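You operate a simulated robot arm through the tools that you are given. There is no shell and no other tool.

Carry out the task below with a simulated two-armed robot. There is one attempt and no reset: what you move stays moved.

Task
Test the stop button: start a capture, stop it while it runs, then release and reset.
Fine: stop button and pad of the desk by the glass table; hands off the plate and out of the flash beams while it runs.

It is judged by the outcome, as a careful person would: the job done as asked, and still so three seconds after it is handed in. It fails if anything else is knocked over, pushed out of place, dropped, spilled or broken.

Robot
Two 7-joint arms with fingered hands on one trunk that stands fixed in place. Base frame: the origin is at the foot of the trunk, x ahead of it, y to its left, z up. Lengths are in mm, angles in degrees, forces in N, time in s.
The left shoulder is at [100, 125, 1231], the right one opposite. With the tool pointing down near the work surface each hand reaches from about 420 to 860 mm from the base axis, measured 20 degrees to its own side. Payload 3.7 kg a hand.
Tool frame (each hand has its own): the origin (TCP) lies between the finger pads and is the grasp point; the fingertips stand 25 mm ahead of it; z points along the fingers, y is the line along which they close. The gripper opens to 88 mm. The gripper's body begins 29 mm behind the TCP. The gripper is a hand of 5 fingers: y runs from the thumb to the fingers, the wrist lies at [-13, -97, -162] in the tool frame, and closing takes about 1.5 s.
Orientation is that of the tool frame in the base frame, as a unit quaternion [w, x, y, z]. With the fingers straight down and the wrist toward the robot, the tool's x, y and z point along [0, 1, 0], [1, 0, 0] and [0, 0, -1] of the base frame.

Tools
- The arms move only by the tool move_arm. It takes "left_plan", "right_plan" or both (then of equal length, played together; a hand with none holds still); each is a list of rows, each an object (a shift or turn left out is 0, a gripper value left out holds the last) with "linear": the shift along the tool's x, y, z in units of 200 mm (1.0 is 200 mm), a list of three; "angular": the turn, a rotation vector about the tool's x, y, z in units of 90 degrees (1.0 is 90 degrees), a list of three. In form: [{"linear": [dx, dy, dz], "angular": [ax, ay, az]}, ...]. A call has 1 to 20 rows; each row is the pose to reach, as a shift and turn from the pose commanded when the call began, along the tool's axes at that moment. "left_hand" and "right_hand" are, for a hand that has rows, the opening, from 0 (shut) to 1 (fully open), set as the call begins (left out, the last holds). A call with a number of a shift or a turn outside -1 to 1 is refused whole. Rows are played at 5 a second. More than 50 mm and 8.6 degrees between two rows, or a gripper value outside its range, and nothing of the call is played. Where a pose cannot be reached the arm comes as near as it can. A force on the tool above 70 N (or 10 N above the force at the start of the call, whichever is more), or a blocked arm, ends the call early, and 0.2 s more pass. The fingers move at their own pace (about 45 mm/s each) and stop on an object; they squeeze with about 25 N. The grip force told is the motor's: it shows also when the fingers shut on nothing. Time passes only in rows, and 0.2 s behind the last, so rows that repeat a pose let the fingers close. The reply holds the time, the measured pose of the TCP, the force on the tool along the base axes, the opening and the grip force, in the units named above and with some noise, with the torque about the TCP (base axes, N m) and any sound that the robot's microphone picked up, and new pictures: "show" is both (left out), scene, wrist or none (wrist: the cameras of the hands that moved).
- Cameras (640 x 400 px; columns grow to the right, rows downward): "scene" is now at [187.8, -35.1, 1404.3]; the picture's right is [-0.38, -0.92, 0.00], its down [-0.25, 0.10, -0.96] and it looks along [0.89, -0.37, -0.27] (base axes); focal length 214 px, centre (320, 200). "left" rides on the left gripper at [-59, -79, -105] in its tool frame; the picture's right is [-0.73, -0.32, 0.61], its down [0.62, -0.68, 0.38] and it looks along [0.29, 0.66, 0.70] (tool axes); focal length 234 px, centre (320, 200). "right" rides on the right gripper at [59, -79, -105] in its tool frame; the picture's right is [-0.73, 0.32, -0.61], its down [-0.62, -0.68, 0.38] and it looks along [-0.29, 0.66, 0.70] (tool axes); focal length 234 px, centre (320, 200). There is no depth. A picture from a camera that has moved, and an enlarged one, comes with that camera's place and axes in the base frame and with its lens.
- raise_lower(by): slides the trunk up (or, below 0, down) by that many mm; the arms and the scene camera ride with it, the base frame stays. It gives what a move gives, with no picture.
- curl_fingers(index, middle, ring, little, thumb_bend, thumb_turn, hand): sets how far each is bent, from 0 (flat) to 1 (curled in); at 0.3 the hand is open as for a grip, at 0.7 the pads meet at the TCP. One left out holds its place. A second passes; each finger stops where it meets its share of the squeeze, and holds until it gets a number again. A gripper value or a shape takes the hand back. It gives what a move gives, with no picture; readings hold the bend of each and the force on index, middle, ring, little, thumb and palm. thumb_turn goes from beside the hand (0) to across from the fingers (1), as for a grip.
- hand_shape(shape, hand): the hand has 5 fingers and takes this shape, open, in about a second: jaw (thumb against the fingers, like two jaws); tri (thumb and two fingers); tip (a fingertip pinch); poke (one finger out to press); point (the index stretched); flat (the hand flat); cup (the hand cupped); fist (a fist). The gripper value then closes the fingers along that shape, each until it touches; the sizes above hold for jaw. It gives what a move gives, with no picture.
- turn_head(pan, tilt): turns the head with the scene camera to pan (to the left, within 80 degrees either way) and tilt (down, from -29 to 69), counted from straight ahead of the robot. It gives what a move gives, and a new picture of the scene camera.
- inspect(camera, box): a new picture of the part [left, top, right, bottom] of that camera's present view, enlarged. No time passes.
- job_done(): hands the job in; it is judged then, once.

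Places have to be worked out from the pictures, the camera data and where the tool is seen. Open the grippers and draw the arms clear of the work before you hand the job in, unless the task says otherwise.

The tools are called after "Call:" as a command line: name --argument value ..., lists and objects as JSON in quotes. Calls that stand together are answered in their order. move_arm: Moves the arms, as the interface text tells. Its arguments: {"type":"object","properties":{"left_plan":{"type":"array"},"left_hand":{"type":"number"},"right_plan":{"type":"array"},"right_hand":{"type":"number"},"show":{"type":"string","enum":["both","scene","wrist","none"]}},"required":[]} The other tools are called the same way: raise_lower (by) slides the trunk up or down; hand_shape (shape, hand) gives the hand a shape; curl_fingers (index, middle, ring, little, thumb_bend, thumb_turn, hand) moves the fingers one by one; turn_head (pan, tilt) turns the head that bears the scene camera; inspect (camera, box) takes an enlarged picture of a part of a camera's view; job_done () hands the job in.

At the start:

```text
time_s: 0.0
left_tcp_pos: [552.4, 64.8, 1484.7]
left_tool_rot: [0.0, 0.707, 0.707, 0.0]
left_force: [0.7, -0.6, 1.1]
left_wrist_torque: [0.02, 0.03, 0.04]
left_finger_gap: 87.8
left_grip_force: 0.0
left_shape: jaw
left_bend: [0.3, 0.3, 0.3, 0.3, 0.3, 0.98]
left_finger forces: [0.1, 0.0, 0.1, 0.0, 0.0, 0.0]
right_tcp_pos: [365.9, -293.9, 1408.6]
right_tool_rot: [-0.001, 0.708, 0.706, 0.0]
right_force: [0.3, 0.1, 0.0]
right_wrist_torque: [-0.02, -0.01, -0.01]
right_finger_gap: 87.6
right_grip_force: 0.1
right_shape: jaw
right_bend: [0.3, 0.3, 0.3, 0.3, 0.3, 0.98]
right_finger forces: [0.0, 0.0, 0.0, 0.0, 0.0, 0.0]
trunk travel left (down, up): [-250.0, 165.0]
head pan, tilt: [-22.6, 15.4]
```

scene: 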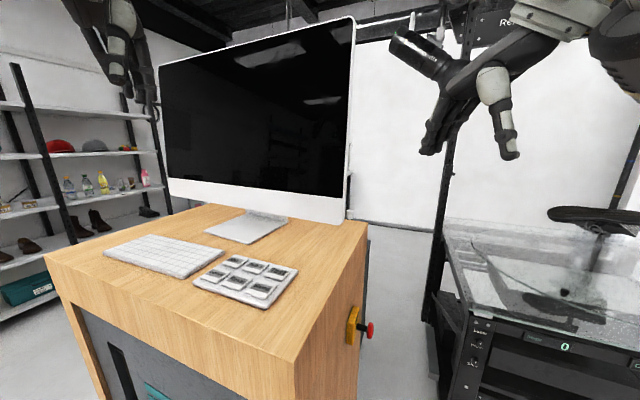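
right: 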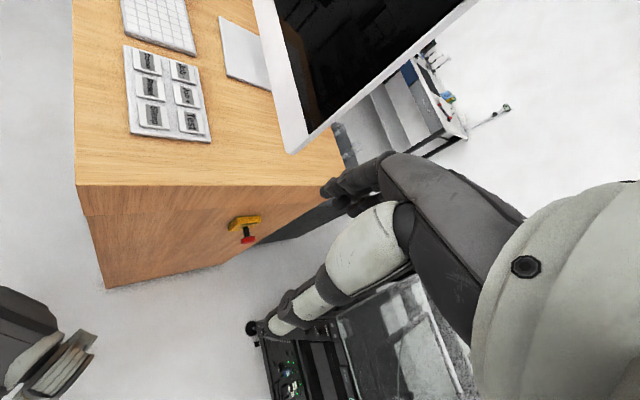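
left: 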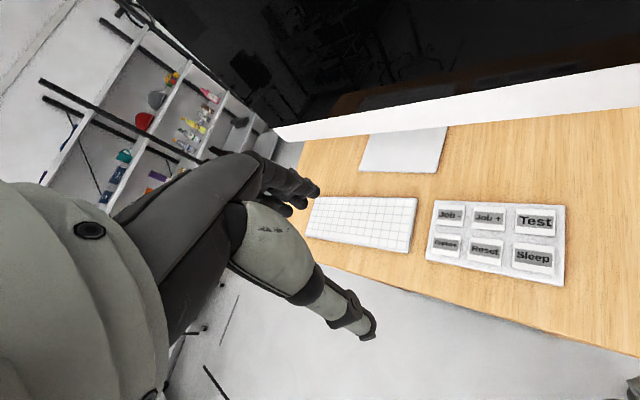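

The pictures show a desk with a six-key pad, a red stop button on the desk's right side, and a glass table to the right. I'll take enlarged views of the pad and the button first.

Call:
inspect --camera "left" --box '[400, 180, 600, 305]'

Call:
inspect --camera "scene" --box '[160, 230, 400, 380]'

Call:
inspect --camera "right" --box '[180, 180, 340, 280]'

Call:
inspect --camera "scene" --box '[420, 180, 640, 400]'

```text
3.20 times, centred on (500, 242) of left
camera zoom: at [472.9, 5.8, 1588.8], right [-0.32, -0.73, -0.61], down [-0.68, 0.62, -0.38], along [0.66, 0.29, -0.7], focal length 749 px, centre (-256, 64)
```

zoom: 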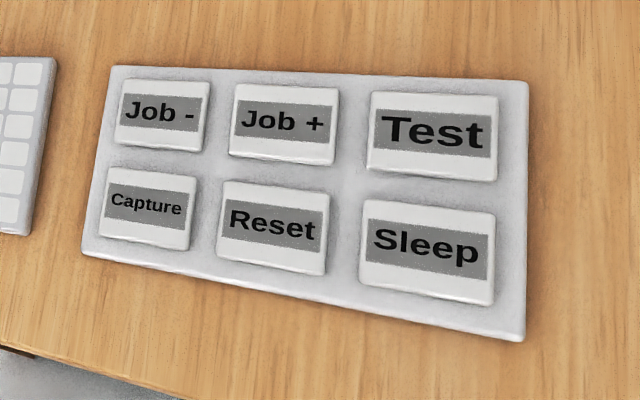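

```text
2.67 times, centred on (280, 305) of scene
camera zoom: at [187.8, -35.1, 1404.3], right [-0.38, -0.92, 0.0], down [-0.25, 0.1, -0.96], along [0.89, -0.37, -0.27], focal length 572 px, centre (427, -80)
```

zoom: 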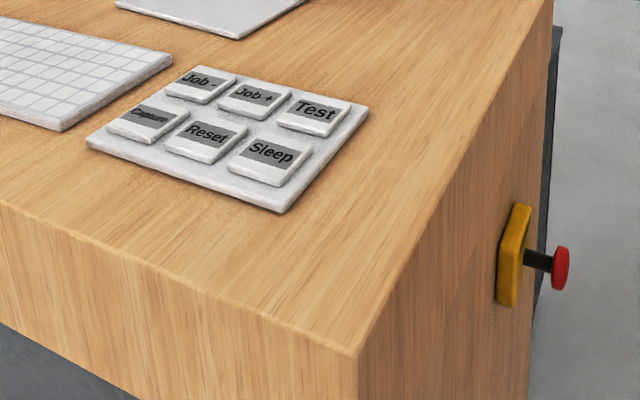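

```text
4.00 times, centred on (260, 230) of right
camera zoom: at [287.0, -234.7, 1513.5], right [0.32, -0.73, 0.61], down [-0.68, -0.62, -0.38], along [0.66, -0.29, -0.7], focal length 937 px, centre (560, 80)
```

zoom: 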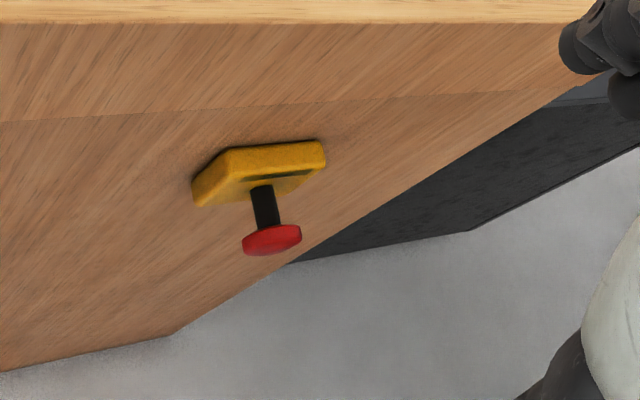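

```text
1.82 times, centred on (530, 290) of scene
camera zoom: at [187.8, -35.1, 1404.3], right [-0.38, -0.92, 0.0], down [-0.25, 0.1, -0.96], along [0.89, -0.37, -0.27], focal length 390 px, centre (-62, 36)
```

zoom: 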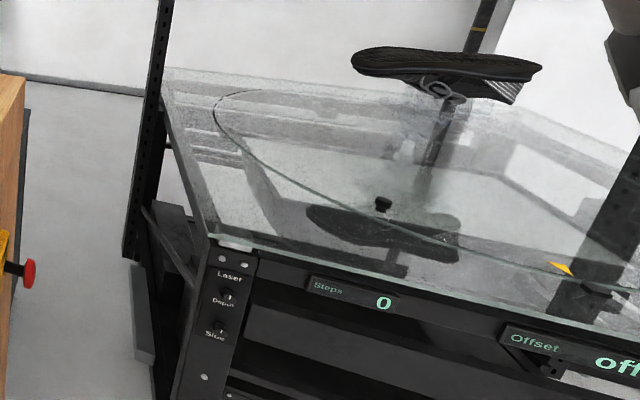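

The pad keys read: Job-, Job+, Test / Capture, Reset, Sleep. By triangulation Capture is near (617, 13, 1138), Reset near (580, -27, 1138), and the stop cap near (579, -349, 890), sticking out along about (-0.7, -0.7, 0). I'll turn the head to see the glass table and its flashes.

Call:
turn_head --pan -60 --tilt 20

Call:
turn_head --pan -40 --tilt 30

```text
time_s: 1.0
left_tcp_pos: [552.7, 63.9, 1484.0]
left_tool_rot: [0.001, 0.707, 0.708, 0.0]
left_force: [-0.3, 0.3, -0.8]
left_wrist_torque: [0.01, -0.01, 0.05]
left_finger_gap: 87.6
left_grip_force: 0.0
left_shape: jaw
left_bend: [0.3, 0.3, 0.3, 0.3, 0.3, 0.98]
left_finger forces: [0.1, 0.0, 0.0, 0.0, 0.0, 0.1]
right_tcp_pos: [367.5, -293.2, 1409.1]
right_tool_rot: [-0.001, 0.707, 0.708, 0.001]
right_force: [0.6, -0.2, -0.1]
right_wrist_torque: [-0.05, 0.0, -0.01]
right_finger_gap: 87.6
right_grip_force: 0.1
right_shape: jaw
right_bend: [0.3, 0.3, 0.3, 0.3, 0.3, 0.98]
right_finger forces: [0.0, 0.0, 0.0, 0.0, 0.0, 0.0]
trunk travel left (down, up): [-250.0, 165.0]
head pan, tilt: [-60.0, 20.0]
camera scene: at [148.2, -79.8, 1396.9], right [-0.87, -0.5, 0.0], down [-0.17, 0.3, -0.94], along [0.47, -0.81, -0.34], focal length 214 px, centre (320, 200)
```

scene: 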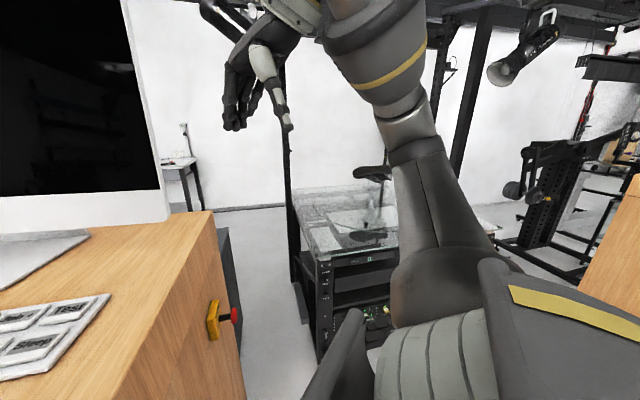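

```text
time_s: 1.9
left_tcp_pos: [552.9, 64.8, 1484.5]
left_tool_rot: [0.0, 0.707, 0.707, 0.0]
left_force: [-0.2, -0.7, 0.0]
left_wrist_torque: [0.0, -0.04, 0.03]
left_finger_gap: 87.8
left_grip_force: 0.1
left_shape: jaw
left_bend: [0.3, 0.3, 0.3, 0.3, 0.3, 0.98]
left_finger forces: [0.0, 0.0, 0.0, 0.1, 0.0, 0.1]
right_tcp_pos: [366.9, -293.4, 1407.2]
right_tool_rot: [-0.001, 0.707, 0.707, 0.0]
right_force: [0.3, -0.4, -1.0]
right_wrist_torque: [0.0, 0.0, 0.03]
right_finger_gap: 87.6
right_grip_force: 0.2
right_shape: jaw
right_bend: [0.3, 0.3, 0.3, 0.3, 0.3, 0.98]
right_finger forces: [0.0, 0.0, 0.0, 0.1, 0.0, 0.1]
trunk travel left (down, up): [-250.0, 165.0]
head pan, tilt: [-40.0, 30.0]
camera scene: at [170.8, -57.4, 1380.8], right [-0.64, -0.77, 0.0], down [-0.38, 0.32, -0.87], along [0.66, -0.56, -0.5], focal length 214 px, centre (320, 200)
```

scene: 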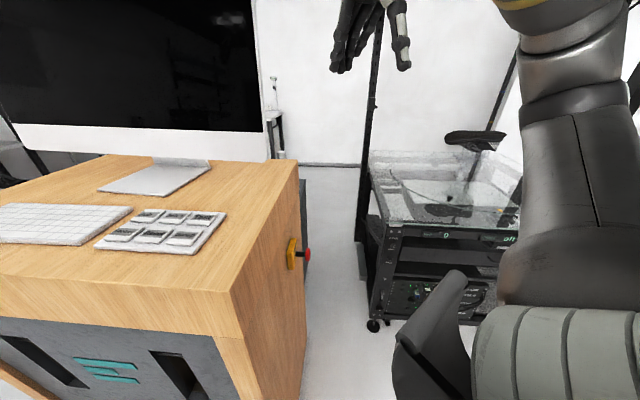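

The glass table's near corner is about (545, -840), well to the right of the stop button, and its lamps hang above it, so I'll keep the arms left of there. I'm turning the right hand to face the button (tool z toward (0.69, 0.73, 0), tool x up) and starting it outward and down.

Call:
move_arm --right_plan '[{"linear": [-0.064, 0.019, 0.038], "angular": [-0.029, 0.073, 0.029]}, {"linear": [-0.128, 0.038, 0.077], "angular": [-0.058, 0.146, 0.058]}, {"linear": [-0.192, 0.058, 0.115], "angular": [-0.087, 0.219, 0.087]}, {"linear": [-0.255, 0.077, 0.154], "angular": [-0.116, 0.291, 0.116]}, {"linear": [-0.319, 0.096, 0.192], "angular": [-0.145, 0.364, 0.145]}, {"linear": [-0.383, 0.115, 0.231], "angular": [-0.174, 0.437, 0.174]}, {"linear": [-0.447, 0.135, 0.269], "angular": [-0.204, 0.51, 0.204]}, {"linear": [-0.511, 0.154, 0.308], "angular": [-0.233, 0.583, 0.233]}, {"linear": [-0.575, 0.173, 0.346], "angular": [-0.262, 0.656, 0.262]}, {"linear": [-0.638, 0.192, 0.385], "angular": [-0.291, 0.728, 0.291]}, {"linear": [-0.702, 0.212, 0.423], "angular": [-0.32, 0.801, 0.32]}, {"linear": [-0.766, 0.231, 0.462], "angular": [-0.349, 0.874, 0.349]}, {"linear": [-0.83, 0.25, 0.5], "angular": [-0.378, 0.947, 0.378]}]'

```text
time_s: 4.7
left_tcp_pos: [553.5, 63.5, 1483.4]
left_tool_rot: [0.0, 0.707, 0.707, 0.0]
left_force: [-0.5, -0.6, 0.1]
left_wrist_torque: [0.04, 0.0, 0.0]
left_finger_gap: 87.8
left_grip_force: 0.1
left_shape: jaw
left_bend: [0.3, 0.3, 0.3, 0.3, 0.3, 0.98]
left_finger forces: [0.0, 0.0, 0.0, 0.0, 0.1, 0.1]
right_tcp_pos: [415.7, -459.2, 1307.2]
right_tool_rot: [-0.28, 0.649, 0.278, 0.651]
right_force: [0.5, 0.3, 0.1]
right_wrist_torque: [0.01, 0.0, -0.01]
right_finger_gap: 87.5
right_grip_force: 0.0
right_shape: jaw
right_bend: [0.3, 0.3, 0.3, 0.3, 0.3, 0.98]
right_finger forces: [0.0, 0.0, 0.1, 0.0, 0.1, 0.1]
trunk travel left (down, up): [-250.0, 165.0]
head pan, tilt: [-40.0, 30.0]
camera scene: at [170.9, -57.6, 1380.8], right [-0.64, -0.77, 0.0], down [-0.38, 0.32, -0.87], along [0.66, -0.56, -0.5], focal length 214 px, centre (320, 200)
camera right: at [285.2, -481.2, 1365.6], right [-0.18, -0.66, -0.73], down [-0.23, 0.75, -0.62], along [0.96, 0.05, -0.29], focal length 234 px, centre (320, 200)
```

scene: 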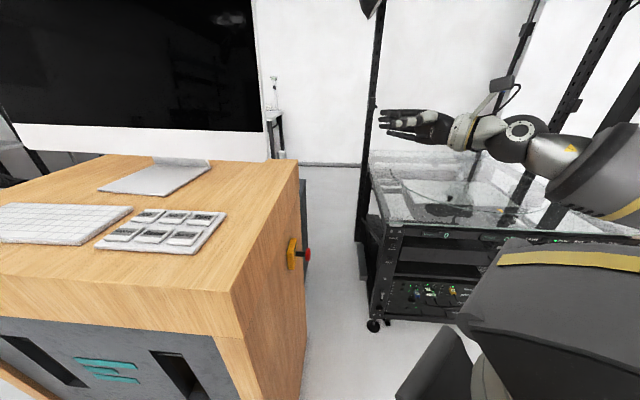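
right: 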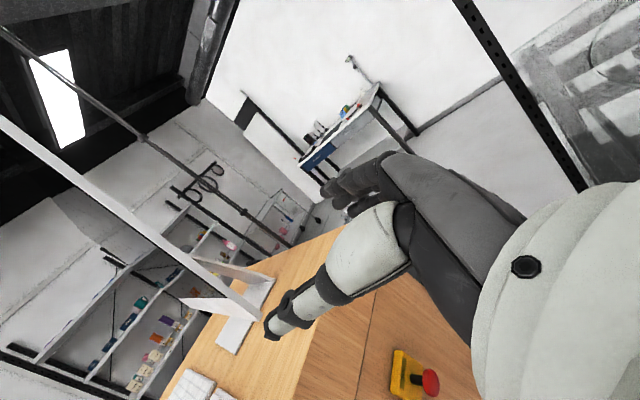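

The hand turned as planned. I'll look closely at the button from this new viewpoint for any marks on how it releases.

Call:
inspect --camera "right" --box '[376, 340, 456, 400]'

Call:
inspect --camera "scene" --box '[270, 225, 330, 285]'

Call:
inspect --camera "scene" --box '[360, 140, 640, 335]'

```text
6.67 times, centred on (416, 370) of right
camera zoom: at [285.2, -481.2, 1365.6], right [-0.18, -0.66, -0.73], down [-0.23, 0.75, -0.62], along [0.96, 0.05, -0.29], focal length 1561 px, centre (-320, -933)
```

zoom: 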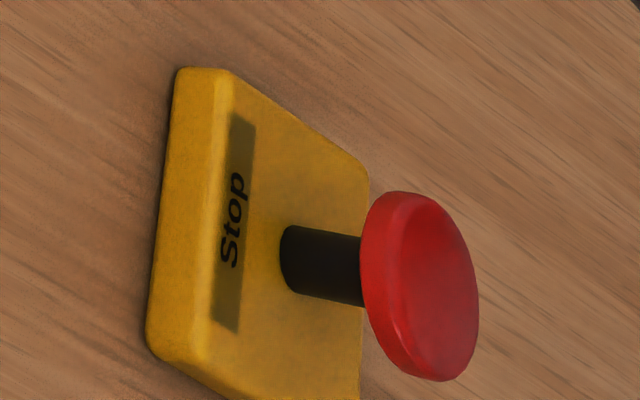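

```text
6.67 times, centred on (300, 255) of scene
camera zoom: at [170.9, -57.6, 1380.8], right [-0.64, -0.77, 0.0], down [-0.38, 0.32, -0.87], along [0.66, -0.56, -0.5], focal length 1430 px, centre (453, -167)
```

zoom: 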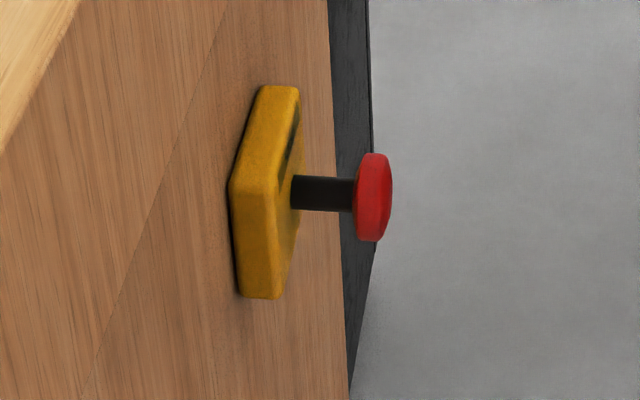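

```text
2.05 times, centred on (500, 238) of scene
camera zoom: at [170.9, -57.6, 1380.8], right [-0.64, -0.77, 0.0], down [-0.38, 0.32, -0.87], along [0.66, -0.56, -0.5], focal length 440 px, centre (-49, 123)
```

zoom: 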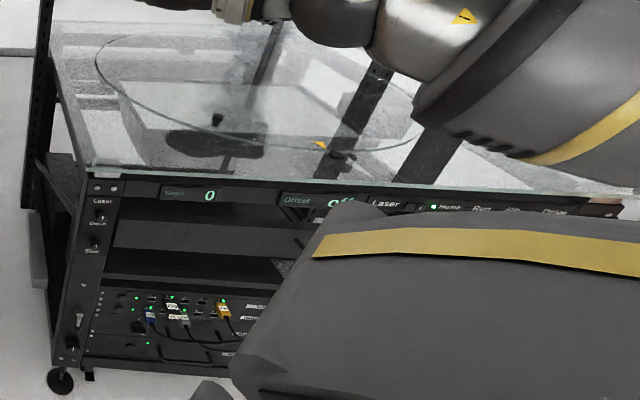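

No release marking is visible; the cap is about 45 mm wide on a long stem, its face near (575, -349, 896). I'll lower the right hand outside the desk toward a spot about 150 mm in front of it.

Call:
move_arm --right_plan '[{"linear": [-0.167, 0.037, 0.033]}, {"linear": [-0.333, 0.073, 0.067]}, {"linear": [-0.5, 0.11, 0.1]}, {"linear": [-0.667, 0.147, 0.133]}, {"linear": [-0.833, 0.183, 0.167]}, {"linear": [-1.0, 0.22, 0.2]}]' --show "scene"

Call:
move_arm --right_plan '[{"linear": [-0.167, 0, 0]}, {"linear": [-0.333, 0, 0]}, {"linear": [-0.5, 0, 0]}, {"linear": [-0.667, 0, 0]}, {"linear": [-0.833, 0, 0]}, {"linear": [-1.0, 0, 0]}]'

```text
time_s: 6.1
left_tcp_pos: [553.3, 65.2, 1485.1]
left_tool_rot: [0.0, 0.707, 0.707, 0.001]
left_force: [1.2, 0.1, -0.5]
left_wrist_torque: [0.0, 0.01, 0.01]
left_finger_gap: 87.8
left_grip_force: 0.1
left_shape: jaw
left_bend: [0.3, 0.3, 0.3, 0.3, 0.3, 0.98]
left_finger forces: [0.0, 0.1, 0.1, 0.0, 0.0, 0.0]
right_tcp_pos: [477.3, -457.6, 1107.0]
right_tool_rot: [-0.28, 0.65, 0.278, 0.649]
right_force: [-0.1, -0.2, -0.3]
right_wrist_torque: [-0.01, -0.02, -0.01]
right_finger_gap: 88.0
right_grip_force: 0.0
right_shape: jaw
right_bend: [0.3, 0.3, 0.3, 0.3, 0.3, 0.98]
right_finger forces: [0.0, 0.0, 0.1, 0.0, 0.0, 0.0]
trunk travel left (down, up): [-250.0, 165.0]
head pan, tilt: [-40.0, 30.0]
camera scene: at [171.4, -57.4, 1380.7], right [-0.64, -0.77, 0.0], down [-0.38, 0.32, -0.87], along [0.66, -0.56, -0.5], focal length 214 px, centre (320, 200)
```

scene: 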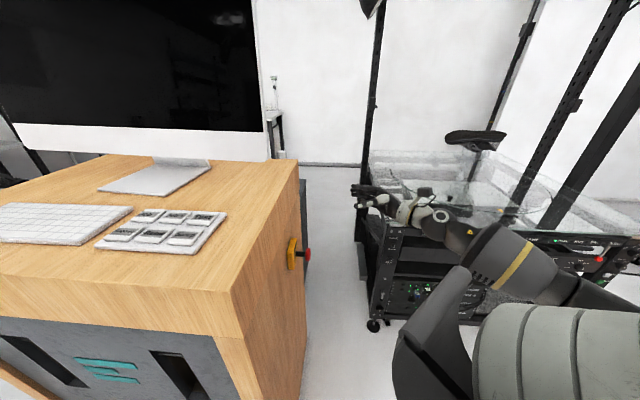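

```text
time_s: 7.5
left_tcp_pos: [552.3, 64.2, 1483.8]
left_tool_rot: [0.0, 0.707, 0.707, 0.001]
left_force: [0.0, 0.3, -0.1]
left_wrist_torque: [0.01, 0.0, 0.0]
left_finger_gap: 87.9
left_grip_force: 0.1
left_shape: jaw
left_bend: [0.3, 0.3, 0.3, 0.3, 0.3, 0.98]
left_finger forces: [0.0, 0.0, 0.0, 0.0, 0.0, 0.0]
right_tcp_pos: [472.8, -468.6, 982.3]
right_tool_rot: [-0.281, 0.652, 0.278, 0.647]
right_force: [-0.4, 0.2, 0.5]
right_wrist_torque: [0.01, -0.04, -0.02]
right_finger_gap: 87.6
right_grip_force: 0.1
right_shape: jaw
right_bend: [0.3, 0.3, 0.3, 0.3, 0.3, 0.98]
right_finger forces: [0.1, 0.0, 0.1, 0.0, 0.0, 0.0]
right hand out of reach, approached as far as the arm can: row 4, 5, 6
trunk travel left (down, up): [-250.0, 165.0]
head pan, tilt: [-40.0, 30.0]
camera scene: at [170.7, -57.4, 1380.8], right [-0.64, -0.77, 0.0], down [-0.38, 0.32, -0.87], along [0.66, -0.56, -0.5], focal length 214 px, centre (320, 200)
camera right: at [342.3, -490.2, 1043.0], right [-0.19, -0.66, -0.73], down [-0.23, 0.75, -0.62], along [0.95, 0.05, -0.3], focal length 234 px, centre (320, 200)
```

scene: 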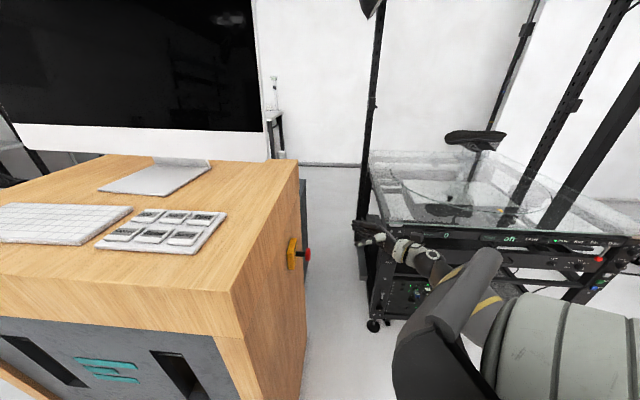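
right: 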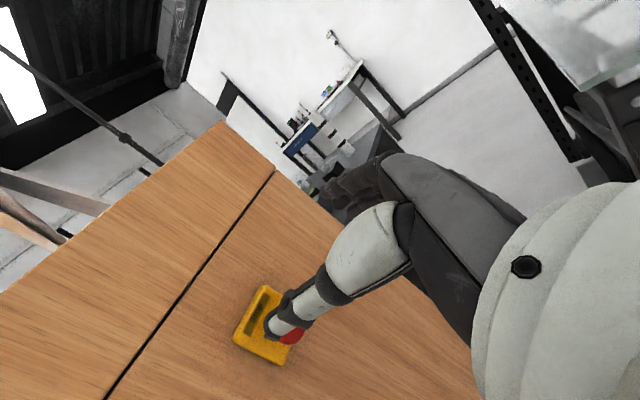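

The right arm stops at z 982, about 80 mm above the button height, so I need the trunk lower. I'll slide it down 150 mm; the left hand will still be at about z 1334, clear of the desk at 1127.

Call:
raise_lower --by -150

Call:
move_arm --right_plan '[{"linear": [0.1, 0, 0]}, {"linear": [0.2, 0, 0]}, {"linear": [0.3, 0, 0]}]'

```text
time_s: 9.2
left_tcp_pos: [575.0, 64.6, 1317.7]
left_tool_rot: [-0.016, 0.707, 0.707, -0.017]
left_force: [-1.2, -0.3, -0.2]
left_wrist_torque: [0.02, -0.01, 0.0]
left_finger_gap: 87.7
left_grip_force: 0.1
left_shape: jaw
left_bend: [0.3, 0.3, 0.3, 0.3, 0.3, 0.98]
left_finger forces: [0.1, 0.0, 0.0, 0.0, 0.0, 0.0]
right_tcp_pos: [446.7, -470.8, 694.1]
right_tool_rot: [-0.334, 0.779, 0.208, 0.487]
right_force: [-0.2, -0.5, 0.2]
right_wrist_torque: [0.0, 0.0, 0.0]
right_finger_gap: 87.6
right_grip_force: 0.2
right_shape: jaw
right_bend: [0.3, 0.3, 0.3, 0.3, 0.3, 0.98]
right_finger forces: [0.0, 0.0, 0.1, 0.0, 0.1, 0.0]
trunk travel left (down, up): [-100.0, 316.0]
head pan, tilt: [-40.0, 30.0]
```

```text
time_s: 10.0
left_tcp_pos: [576.8, 64.3, 1316.1]
left_tool_rot: [-0.017, 0.707, 0.707, -0.017]
left_force: [-0.2, 0.2, 0.7]
left_wrist_torque: [0.02, -0.01, -0.02]
left_finger_gap: 87.7
left_grip_force: 0.1
left_shape: jaw
left_bend: [0.3, 0.3, 0.3, 0.3, 0.3, 0.98]
left_finger forces: [0.0, 0.0, 0.0, 0.0, 0.1, 0.0]
right_tcp_pos: [473.1, -468.2, 749.0]
right_tool_rot: [-0.336, 0.779, 0.208, 0.486]
right_force: [0.5, 0.4, 0.1]
right_wrist_torque: [0.02, 0.0, 0.03]
right_finger_gap: 87.7
right_grip_force: 0.0
right_shape: jaw
right_bend: [0.3, 0.3, 0.3, 0.3, 0.3, 0.98]
right_finger forces: [0.0, 0.0, 0.0, 0.0, 0.0, 0.1]
trunk travel left (down, up): [-100.0, 316.0]
head pan, tilt: [-40.0, 30.0]
camera scene: at [328.1, -57.2, 1212.8], right [-0.64, -0.77, 0.0], down [-0.38, 0.32, -0.87], along [0.66, -0.56, -0.5], focal length 214 px, centre (320, 200)
camera right: at [382.8, -490.6, 858.4], right [-0.49, -0.66, -0.57], down [-0.48, 0.75, -0.46], along [0.73, 0.05, -0.68], focal length 234 px, centre (320, 200)
```

scene: 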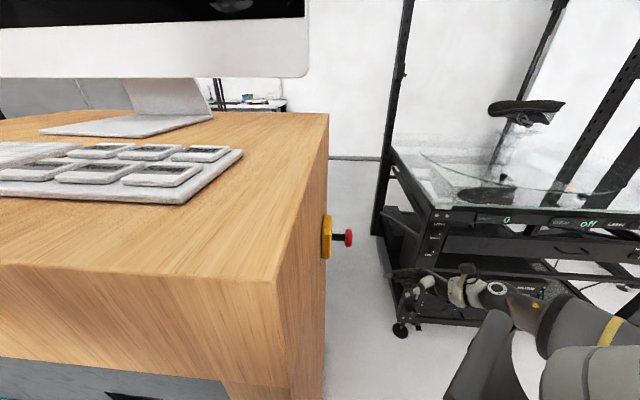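
right: 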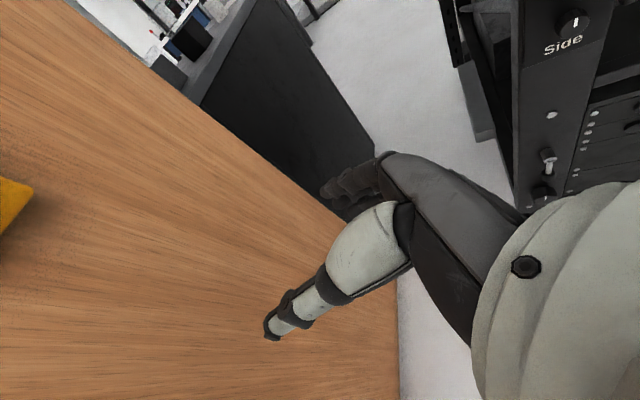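

Lowering also leaned the trunk, so the right hand dropped to z 749 and pitched down 26 degrees. I'll level it again and raise it to (476, -459, 896), in front of the button.

Call:
move_arm --right_plan '[{"linear": [0.133, -0.051, -0.036], "angular": [0, 0.04, -0.042]}, {"linear": [0.266, -0.103, -0.072], "angular": [0, 0.08, -0.084]}, {"linear": [0.4, -0.154, -0.107], "angular": [0, 0.12, -0.127]}, {"linear": [0.533, -0.206, -0.143], "angular": [0, 0.16, -0.169]}, {"linear": [0.666, -0.257, -0.179], "angular": [0, 0.2, -0.211]}]'

```text
time_s: 11.2
left_tcp_pos: [577.2, 63.6, 1316.1]
left_tool_rot: [-0.017, 0.707, 0.707, -0.017]
left_force: [-0.4, 0.1, 0.3]
left_wrist_torque: [0.0, -0.03, 0.0]
left_finger_gap: 87.5
left_grip_force: 0.0
left_shape: jaw
left_bend: [0.3, 0.3, 0.3, 0.3, 0.3, 0.98]
left_finger forces: [0.0, 0.0, 0.1, 0.0, 0.1, 0.0]
right_tcp_pos: [492.7, -466.7, 906.2]
right_tool_rot: [-0.28, 0.65, 0.278, 0.649]
right_force: [0.2, -0.3, 0.4]
right_wrist_torque: [0.01, -0.03, 0.01]
right_finger_gap: 87.7
right_grip_force: 0.1
right_shape: jaw
right_bend: [0.3, 0.3, 0.3, 0.3, 0.3, 0.98]
right_finger forces: [0.0, 0.0, 0.0, 0.1, 0.0, 0.1]
right hand out of reach, approached as far as the arm can: row 4, 5
trunk travel left (down, up): [-100.0, 316.0]
head pan, tilt: [-40.0, 30.0]
camera scene: at [328.2, -57.3, 1212.8], right [-0.64, -0.77, 0.0], down [-0.38, 0.32, -0.87], along [0.66, -0.56, -0.5], focal length 214 px, centre (320, 200)
camera right: at [363.6, -489.2, 965.4], right [-0.19, -0.66, -0.73], down [-0.23, 0.75, -0.62], along [0.95, 0.05, -0.29], focal length 234 px, centre (320, 200)
```

scene: 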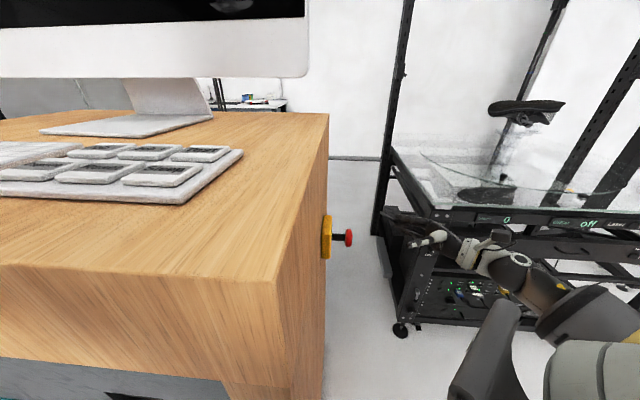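
right: 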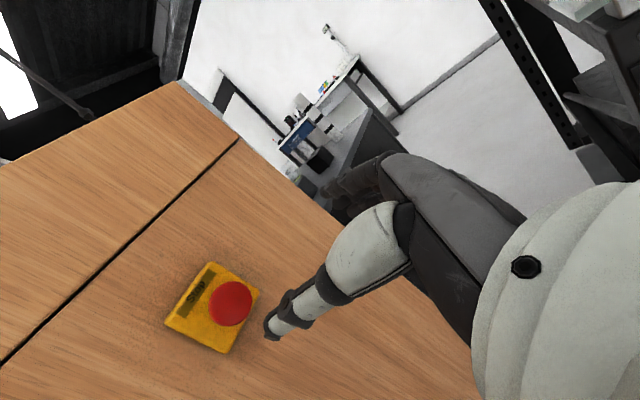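

The cap now triangulates consistently to (570, -348, 900). I'll put both hands into the poke shape and see where the fingertips lie.

Call:
hand_shape --shape "poke" --hand "right"

Call:
hand_shape --shape "poke" --hand "left"

Call:
inspect --camera "right" --box '[0, 0, 640, 400]'

Call:
inspect --camera "left" --box '[0, 0, 640, 400]'

Call:
inspect --camera "scene" --box '[300, 190, 620, 390]'

```text
time_s: 12.1
left_tcp_pos: [577.4, 64.9, 1315.7]
left_tool_rot: [-0.017, 0.707, 0.707, -0.018]
left_force: [0.5, 0.5, -0.8]
left_wrist_torque: [0.01, -0.04, -0.01]
left_finger_gap: 87.4
left_grip_force: 0.0
left_shape: jaw
left_bend: [0.3, 0.3, 0.3, 0.3, 0.3, 0.98]
left_finger forces: [0.0, 0.0, 0.1, 0.1, 0.1, 0.0]
right_tcp_pos: [493.9, -468.2, 904.8]
right_tool_rot: [-0.28, 0.651, 0.278, 0.648]
right_force: [0.2, 0.2, 0.7]
right_wrist_torque: [0.01, 0.02, 0.01]
right_finger_gap: 0.3
right_grip_force: 0.0
right_shape: poke
right_bend: [0.7, 0.7, 0.99, 0.99, 1.0, 1.0]
right_finger forces: [0.0, 0.0, 0.1, 0.0, 0.1, 0.0]
trunk travel left (down, up): [-100.0, 316.0]
head pan, tilt: [-40.0, 30.0]
```

```text
time_s: 13.0
left_tcp_pos: [576.8, 64.7, 1316.5]
left_tool_rot: [-0.016, 0.707, 0.706, -0.018]
left_force: [0.3, -0.1, -1.1]
left_wrist_torque: [0.02, -0.02, 0.01]
left_finger_gap: 0.0
left_grip_force: 0.1
left_shape: poke
left_bend: [0.7, 0.7, 0.99, 0.99, 1.0, 1.0]
left_finger forces: [0.2, 0.0, 0.0, 0.1, 0.1, 0.0]
right_tcp_pos: [493.7, -466.7, 905.6]
right_tool_rot: [-0.279, 0.651, 0.278, 0.649]
right_force: [0.1, 0.7, -0.3]
right_wrist_torque: [-0.01, -0.02, 0.0]
right_finger_gap: 0.2
right_grip_force: 0.0
right_shape: poke
right_bend: [0.7, 0.7, 0.99, 0.99, 1.0, 1.0]
right_finger forces: [0.0, 0.0, 0.1, 0.1, 0.1, 0.0]
trunk travel left (down, up): [-100.0, 316.0]
head pan, tilt: [-40.0, 30.0]
```

```text
1.00 times, centred on (320, 200) of right (not enlarged: the box is as wide or as high as the picture)
camera zoom: at [363.8, -489.2, 964.9], right [-0.19, -0.66, -0.73], down [-0.23, 0.75, -0.62], along [0.95, 0.05, -0.29], focal length 234 px, centre (320, 200)
```

zoom: 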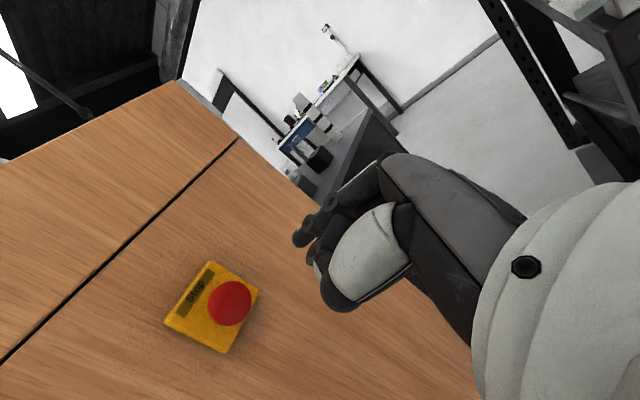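

```text
1.00 times, centred on (320, 200) of left (not enlarged: the box is as wide or as high as the picture)
camera zoom: at [501.8, 5.8, 1424.3], right [-0.35, -0.73, -0.59], down [-0.7, 0.62, -0.35], along [0.62, 0.29, -0.73], focal length 234 px, centre (320, 200)
```

zoom: 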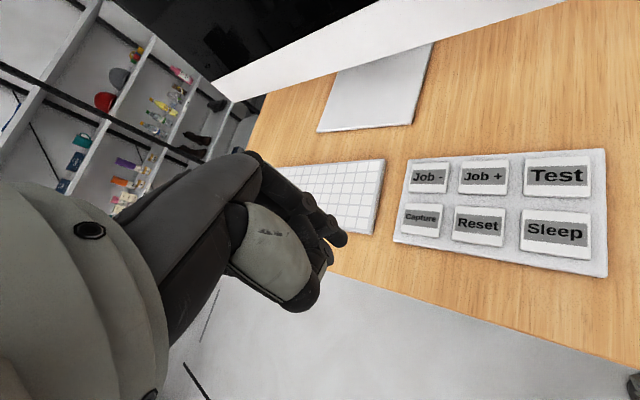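

```text
2.00 times, centred on (460, 290) of scene
camera zoom: at [328.2, -57.3, 1212.8], right [-0.64, -0.77, 0.0], down [-0.38, 0.32, -0.87], along [0.66, -0.56, -0.5], focal length 429 px, centre (40, 20)
```

zoom: 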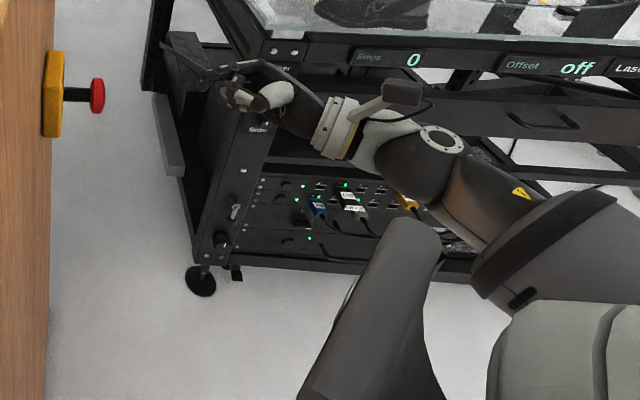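

In poke both index and middle stay out, with tips near tool (∓8, 2, 25) and (±11, -3, 25); for the small keys I'll curl the left middle finger so only the index remains. For the stop cap I'll use the right hand as a closed jaw, which is stiffer and can later open to grip, and bring its tips to about 30 mm in front of the cap.

Call:
curl_fingers --hand "left" --middle 1.0

Call:
hand_shape --hand "right" --shape "jaw"

Call:
move_arm --right_plan '[{"linear": [-0.006, -0.026, 0.085]}, {"linear": [-0.012, -0.052, 0.17]}, {"linear": [-0.018, -0.078, 0.255]}, {"linear": [-0.024, -0.104, 0.34]}, {"linear": [-0.03, -0.127, 0.425]}]' --right_hand 0

```text
time_s: 14.0
left_tcp_pos: [576.4, 63.5, 1316.7]
left_tool_rot: [-0.017, 0.706, 0.707, -0.017]
left_force: [0.5, 0.7, 0.6]
left_wrist_torque: [-0.02, 0.01, -0.01]
left_finger_gap: 22.7
left_grip_force: 0.2
left_shape: fingers
left_bend: [0.7, 1.0, 0.99, 0.99, 1.0, 1.0]
left_finger forces: [0.0, 0.0, 0.1, 0.0, 0.0, 0.0]
right_tcp_pos: [494.1, -466.5, 905.7]
right_tool_rot: [-0.28, 0.65, 0.278, 0.649]
right_force: [0.3, -0.3, 0.3]
right_wrist_torque: [0.0, -0.01, 0.04]
right_finger_gap: 0.4
right_grip_force: 0.1
right_shape: poke
right_bend: [0.7, 0.7, 0.99, 0.99, 1.0, 1.0]
right_finger forces: [0.0, 0.1, 0.1, 0.0, 0.0, 0.0]
trunk travel left (down, up): [-100.0, 316.0]
head pan, tilt: [-40.0, 30.0]
```

```text
time_s: 14.9
left_tcp_pos: [577.0, 64.3, 1316.6]
left_tool_rot: [-0.017, 0.707, 0.707, -0.017]
left_force: [0.8, -0.1, 0.1]
left_wrist_torque: [0.0, 0.02, 0.0]
left_finger_gap: 22.9
left_grip_force: 0.1
left_shape: fingers
left_bend: [0.7, 1.0, 0.99, 0.99, 1.0, 1.0]
left_finger forces: [0.1, 0.1, 0.0, 0.0, 0.1, 0.1]
right_tcp_pos: [493.9, -466.6, 906.2]
right_tool_rot: [-0.281, 0.65, 0.278, 0.649]
right_force: [0.4, 0.6, 0.5]
right_wrist_torque: [0.01, -0.03, -0.03]
right_finger_gap: 88.1
right_grip_force: 0.1
right_shape: jaw
right_bend: [0.3, 0.3, 0.3, 0.3, 0.3, 0.98]
right_finger forces: [0.0, 0.0, 0.0, 0.1, 0.0, 0.1]
trunk travel left (down, up): [-100.0, 316.0]
head pan, tilt: [-40.0, 30.0]
```

```text
time_s: 16.1
left_tcp_pos: [577.3, 64.0, 1315.6]
left_tool_rot: [-0.017, 0.707, 0.707, -0.017]
left_force: [-0.5, 1.2, 0.2]
left_wrist_torque: [0.0, -0.01, 0.0]
left_finger_gap: 22.8
left_grip_force: 0.1
left_shape: fingers
left_bend: [0.7, 1.0, 0.99, 0.99, 1.0, 1.0]
left_finger forces: [0.0, 0.0, 0.0, 0.1, 0.0, 0.0]
right_tcp_pos: [533.9, -387.5, 902.4]
right_tool_rot: [-0.28, 0.649, 0.279, 0.65]
right_force: [-0.1, 0.4, -0.6]
right_wrist_torque: [-0.01, 0.01, -0.02]
right_finger_gap: 0.0
right_grip_force: 2.1
right_shape: jaw
right_bend: [0.7, 0.7, 0.7, 0.7, 0.31, 1.0]
right_finger forces: [0.1, 0.0, 0.0, 0.1, 0.1, 0.1]
trunk travel left (down, up): [-100.0, 316.0]
head pan, tilt: [-40.0, 30.0]
camera scene: at [328.3, -57.3, 1212.7], right [-0.64, -0.77, 0.0], down [-0.38, 0.32, -0.87], along [0.66, -0.56, -0.5], focal length 214 px, centre (320, 200)
camera right: at [404.2, -408.2, 960.2], right [-0.18, -0.66, -0.73], down [-0.23, 0.75, -0.62], along [0.96, 0.05, -0.29], focal length 234 px, centre (320, 200)
```

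scene: 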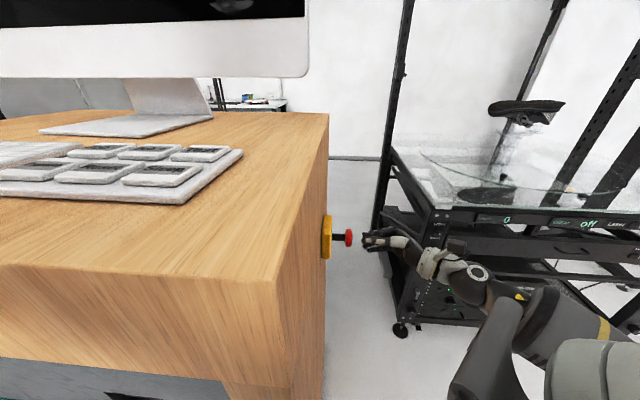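
right: 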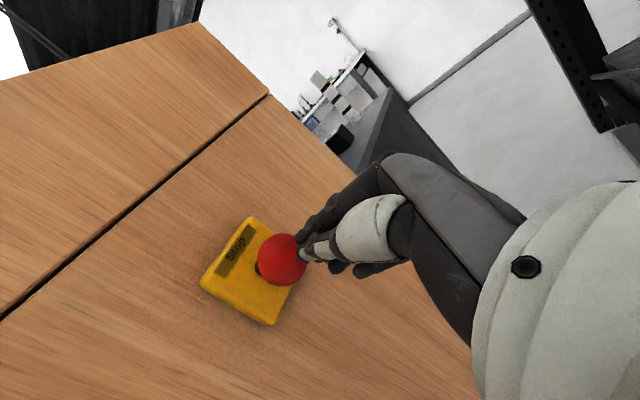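

The right fingertips sit about 25 mm in front of the stop cap, aligned with it. Now I'll bring the left index tip to a hover above the Capture key at about (616, 12).

Call:
move_arm --left_plan '[{"linear": [-0.055, 0.055, 0.149], "angular": [-0.008, 0, 0]}, {"linear": [-0.109, 0.11, 0.298], "angular": [-0.016, 0, 0]}, {"linear": [-0.164, 0.164, 0.447], "angular": [-0.023, 0, 0]}, {"linear": [-0.218, 0.219, 0.596], "angular": [-0.031, 0, 0]}]'

Call:
turn_head --pan -20 --tilt 25

```text
time_s: 17.1
left_tcp_pos: [613.7, 21.3, 1193.0]
left_tool_rot: [0.0, 0.707, 0.707, -0.001]
left_force: [-0.2, -0.3, -0.3]
left_wrist_torque: [0.01, 0.01, 0.01]
left_finger_gap: 22.6
left_grip_force: 0.1
left_shape: fingers
left_bend: [0.7, 1.0, 0.99, 0.99, 1.0, 1.0]
left_finger forces: [0.1, 0.1, 0.0, 0.0, 0.1, 0.1]
right_tcp_pos: [534.4, -386.3, 900.9]
right_tool_rot: [-0.279, 0.65, 0.278, 0.65]
right_force: [0.2, 0.2, 0.5]
right_wrist_torque: [-0.02, 0.05, 0.0]
right_finger_gap: 0.0
right_grip_force: 25.3
right_shape: jaw
right_bend: [0.7, 0.7, 0.7, 0.7, 0.37, 1.0]
right_finger forces: [0.0, 0.0, 0.0, 0.0, 0.1, 0.1]
trunk travel left (down, up): [-100.0, 316.0]
head pan, tilt: [-40.0, 30.0]
camera scene: at [328.9, -57.3, 1212.5], right [-0.64, -0.77, 0.0], down [-0.38, 0.32, -0.87], along [0.66, -0.56, -0.5], focal length 214 px, centre (320, 200)
camera left: at [534.7, -36.5, 1298.5], right [-0.32, -0.73, -0.61], down [-0.68, 0.62, -0.38], along [0.66, 0.29, -0.7], focal length 234 px, centre (320, 200)
```

scene: 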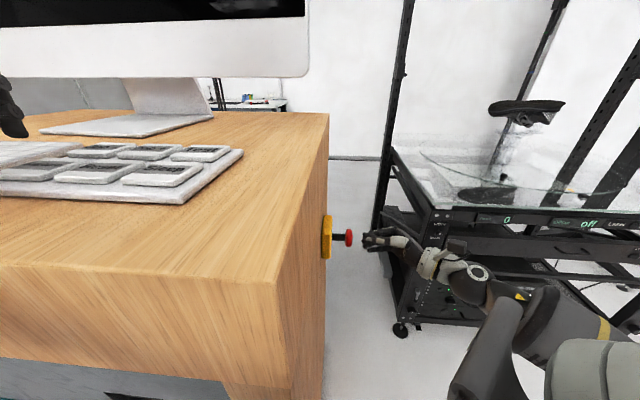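
left: 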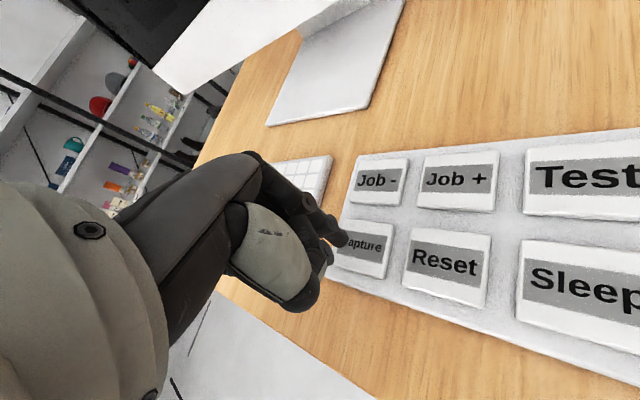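

```text
time_s: 17.9
left_tcp_pos: [614.9, 22.7, 1195.8]
left_tool_rot: [0.0, 0.707, 0.707, 0.0]
left_force: [0.2, -0.2, 0.4]
left_wrist_torque: [-0.04, 0.0, 0.0]
left_finger_gap: 22.8
left_grip_force: 0.1
left_shape: fingers
left_bend: [0.7, 1.0, 0.99, 0.99, 1.0, 1.0]
left_finger forces: [0.0, 0.0, 0.0, 0.1, 0.2, 0.1]
right_tcp_pos: [532.8, -386.5, 901.9]
right_tool_rot: [-0.279, 0.65, 0.279, 0.65]
right_force: [0.0, 0.1, 0.7]
right_wrist_torque: [-0.01, 0.01, 0.02]
right_finger_gap: 0.0
right_grip_force: 25.4
right_shape: jaw
right_bend: [0.7, 0.7, 0.7, 0.7, 0.37, 1.0]
right_finger forces: [0.0, 0.0, 0.0, 0.1, 0.1, 0.0]
trunk travel left (down, up): [-100.0, 316.0]
head pan, tilt: [-20.0, 25.0]
camera scene: at [345.5, -30.7, 1220.7], right [-0.34, -0.94, 0.0], down [-0.4, 0.14, -0.91], along [0.85, -0.31, -0.42], focal length 214 px, centre (320, 200)
```

scene: 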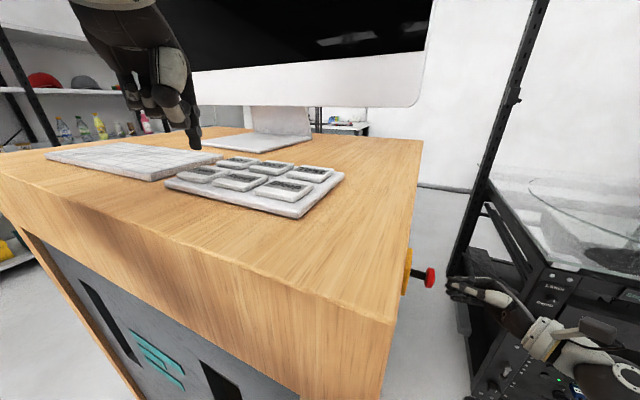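

The left index tip hovers at about (616, 14, 1171), right over Capture. Before starting, I'll check where the flash lamps point and then set the head to see the table's Steps readout.

Call:
turn_head --pan -50 --tilt -15

Call:
turn_head --pan -75 --tilt 10

Call:
turn_head --pan -50 --tilt 25

Call:
inspect --camera "scene" --box '[300, 120, 620, 320]'

```text
time_s: 19.0
left_tcp_pos: [613.7, 21.5, 1194.7]
left_tool_rot: [-0.001, 0.707, 0.707, -0.001]
left_force: [1.0, -0.1, -0.3]
left_wrist_torque: [0.0, 0.02, 0.0]
left_finger_gap: 22.7
left_grip_force: 0.0
left_shape: fingers
left_bend: [0.7, 1.0, 0.99, 0.99, 1.0, 1.0]
left_finger forces: [0.0, 0.0, 0.0, 0.0, 0.1, 0.0]
right_tcp_pos: [534.0, -387.0, 900.9]
right_tool_rot: [-0.28, 0.649, 0.278, 0.65]
right_force: [1.0, -0.8, 0.0]
right_wrist_torque: [0.0, 0.01, -0.01]
right_finger_gap: 0.4
right_grip_force: 25.8
right_shape: jaw
right_bend: [0.7, 0.7, 0.7, 0.7, 0.37, 1.0]
right_finger forces: [0.0, 0.1, 0.0, 0.0, 0.0, 0.0]
trunk travel left (down, up): [-100.0, 316.0]
head pan, tilt: [-50.0, -15.0]
camera scene: at [310.8, -60.8, 1283.5], right [-0.77, -0.64, 0.0], down [0.17, -0.2, -0.97], along [0.62, -0.74, 0.26], focal length 214 px, centre (320, 200)
```

scene: 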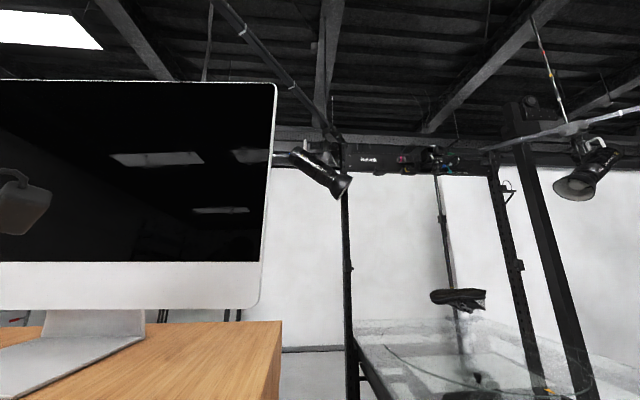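

```text
time_s: 19.9
left_tcp_pos: [614.8, 21.3, 1195.3]
left_tool_rot: [0.0, 0.707, 0.707, 0.0]
left_force: [0.6, -0.2, -0.2]
left_wrist_torque: [-0.01, 0.01, 0.04]
left_finger_gap: 22.8
left_grip_force: 0.0
left_shape: fingers
left_bend: [0.7, 1.0, 0.99, 0.99, 1.0, 1.0]
left_finger forces: [0.1, 0.2, 0.1, 0.0, 0.1, 0.1]
right_tcp_pos: [534.3, -386.5, 901.3]
right_tool_rot: [-0.279, 0.65, 0.278, 0.65]
right_force: [-0.2, 0.9, -0.1]
right_wrist_torque: [0.0, 0.01, -0.02]
right_finger_gap: 0.0
right_grip_force: 25.0
right_shape: jaw
right_bend: [0.7, 0.7, 0.7, 0.7, 0.37, 1.0]
right_finger forces: [0.0, 0.0, 0.0, 0.1, 0.1, 0.1]
trunk travel left (down, up): [-100.0, 316.0]
head pan, tilt: [-75.0, 10.0]
camera scene: at [283.1, -88.9, 1245.2], right [-0.97, -0.26, 0.0], down [-0.04, 0.17, -0.98], along [0.26, -0.95, -0.17], focal length 214 px, centre (320, 200)
```

scene: 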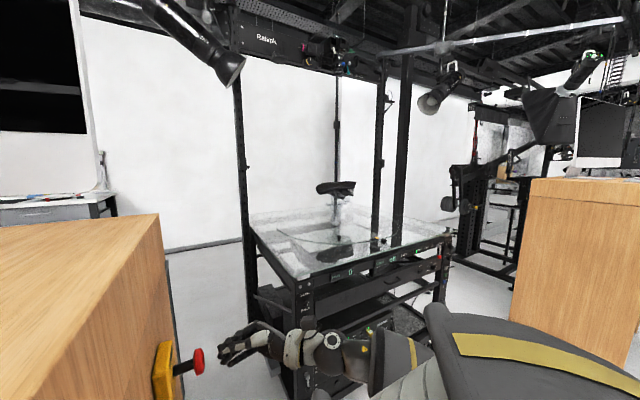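

```text
time_s: 20.8
left_tcp_pos: [614.3, 22.1, 1194.9]
left_tool_rot: [0.0, 0.708, 0.706, 0.001]
left_force: [-0.7, -0.4, -0.2]
left_wrist_torque: [0.0, 0.0, 0.01]
left_finger_gap: 23.0
left_grip_force: 0.2
left_shape: fingers
left_bend: [0.7, 1.0, 0.99, 0.99, 1.0, 1.0]
left_finger forces: [0.0, 0.0, 0.1, 0.0, 0.0, 0.1]
right_tcp_pos: [534.1, -386.4, 902.9]
right_tool_rot: [-0.28, 0.649, 0.279, 0.65]
right_force: [0.0, 0.4, -0.3]
right_wrist_torque: [0.0, 0.0, 0.01]
right_finger_gap: 0.0
right_grip_force: 24.9
right_shape: jaw
right_bend: [0.7, 0.7, 0.7, 0.7, 0.37, 1.0]
right_finger forces: [0.1, 0.1, 0.0, 0.0, 0.0, 0.0]
trunk travel left (down, up): [-100.0, 316.0]
head pan, tilt: [-50.0, 25.0]
camera scene: at [318.1, -69.8, 1220.8], right [-0.77, -0.64, 0.0], down [-0.27, 0.32, -0.91], along [0.58, -0.69, -0.42], focal length 214 px, centre (320, 200)
```

scene: 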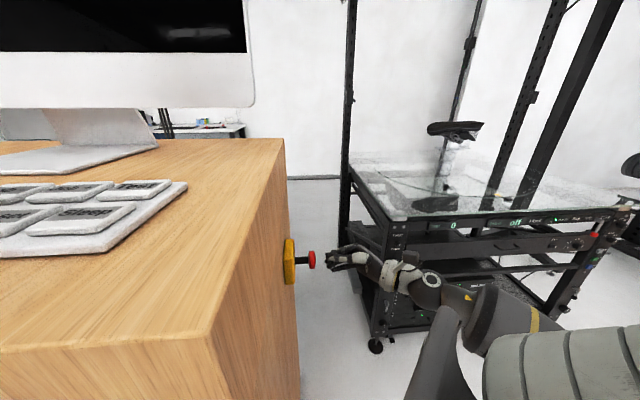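

```text
2.00 times, centred on (460, 220) of scene
camera zoom: at [318.1, -69.8, 1220.8], right [-0.77, -0.64, 0.0], down [-0.27, 0.32, -0.91], along [0.58, -0.69, -0.42], focal length 429 px, centre (40, 160)
```

zoom: 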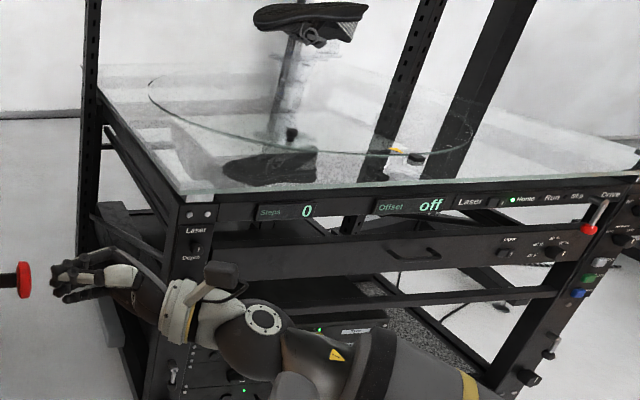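

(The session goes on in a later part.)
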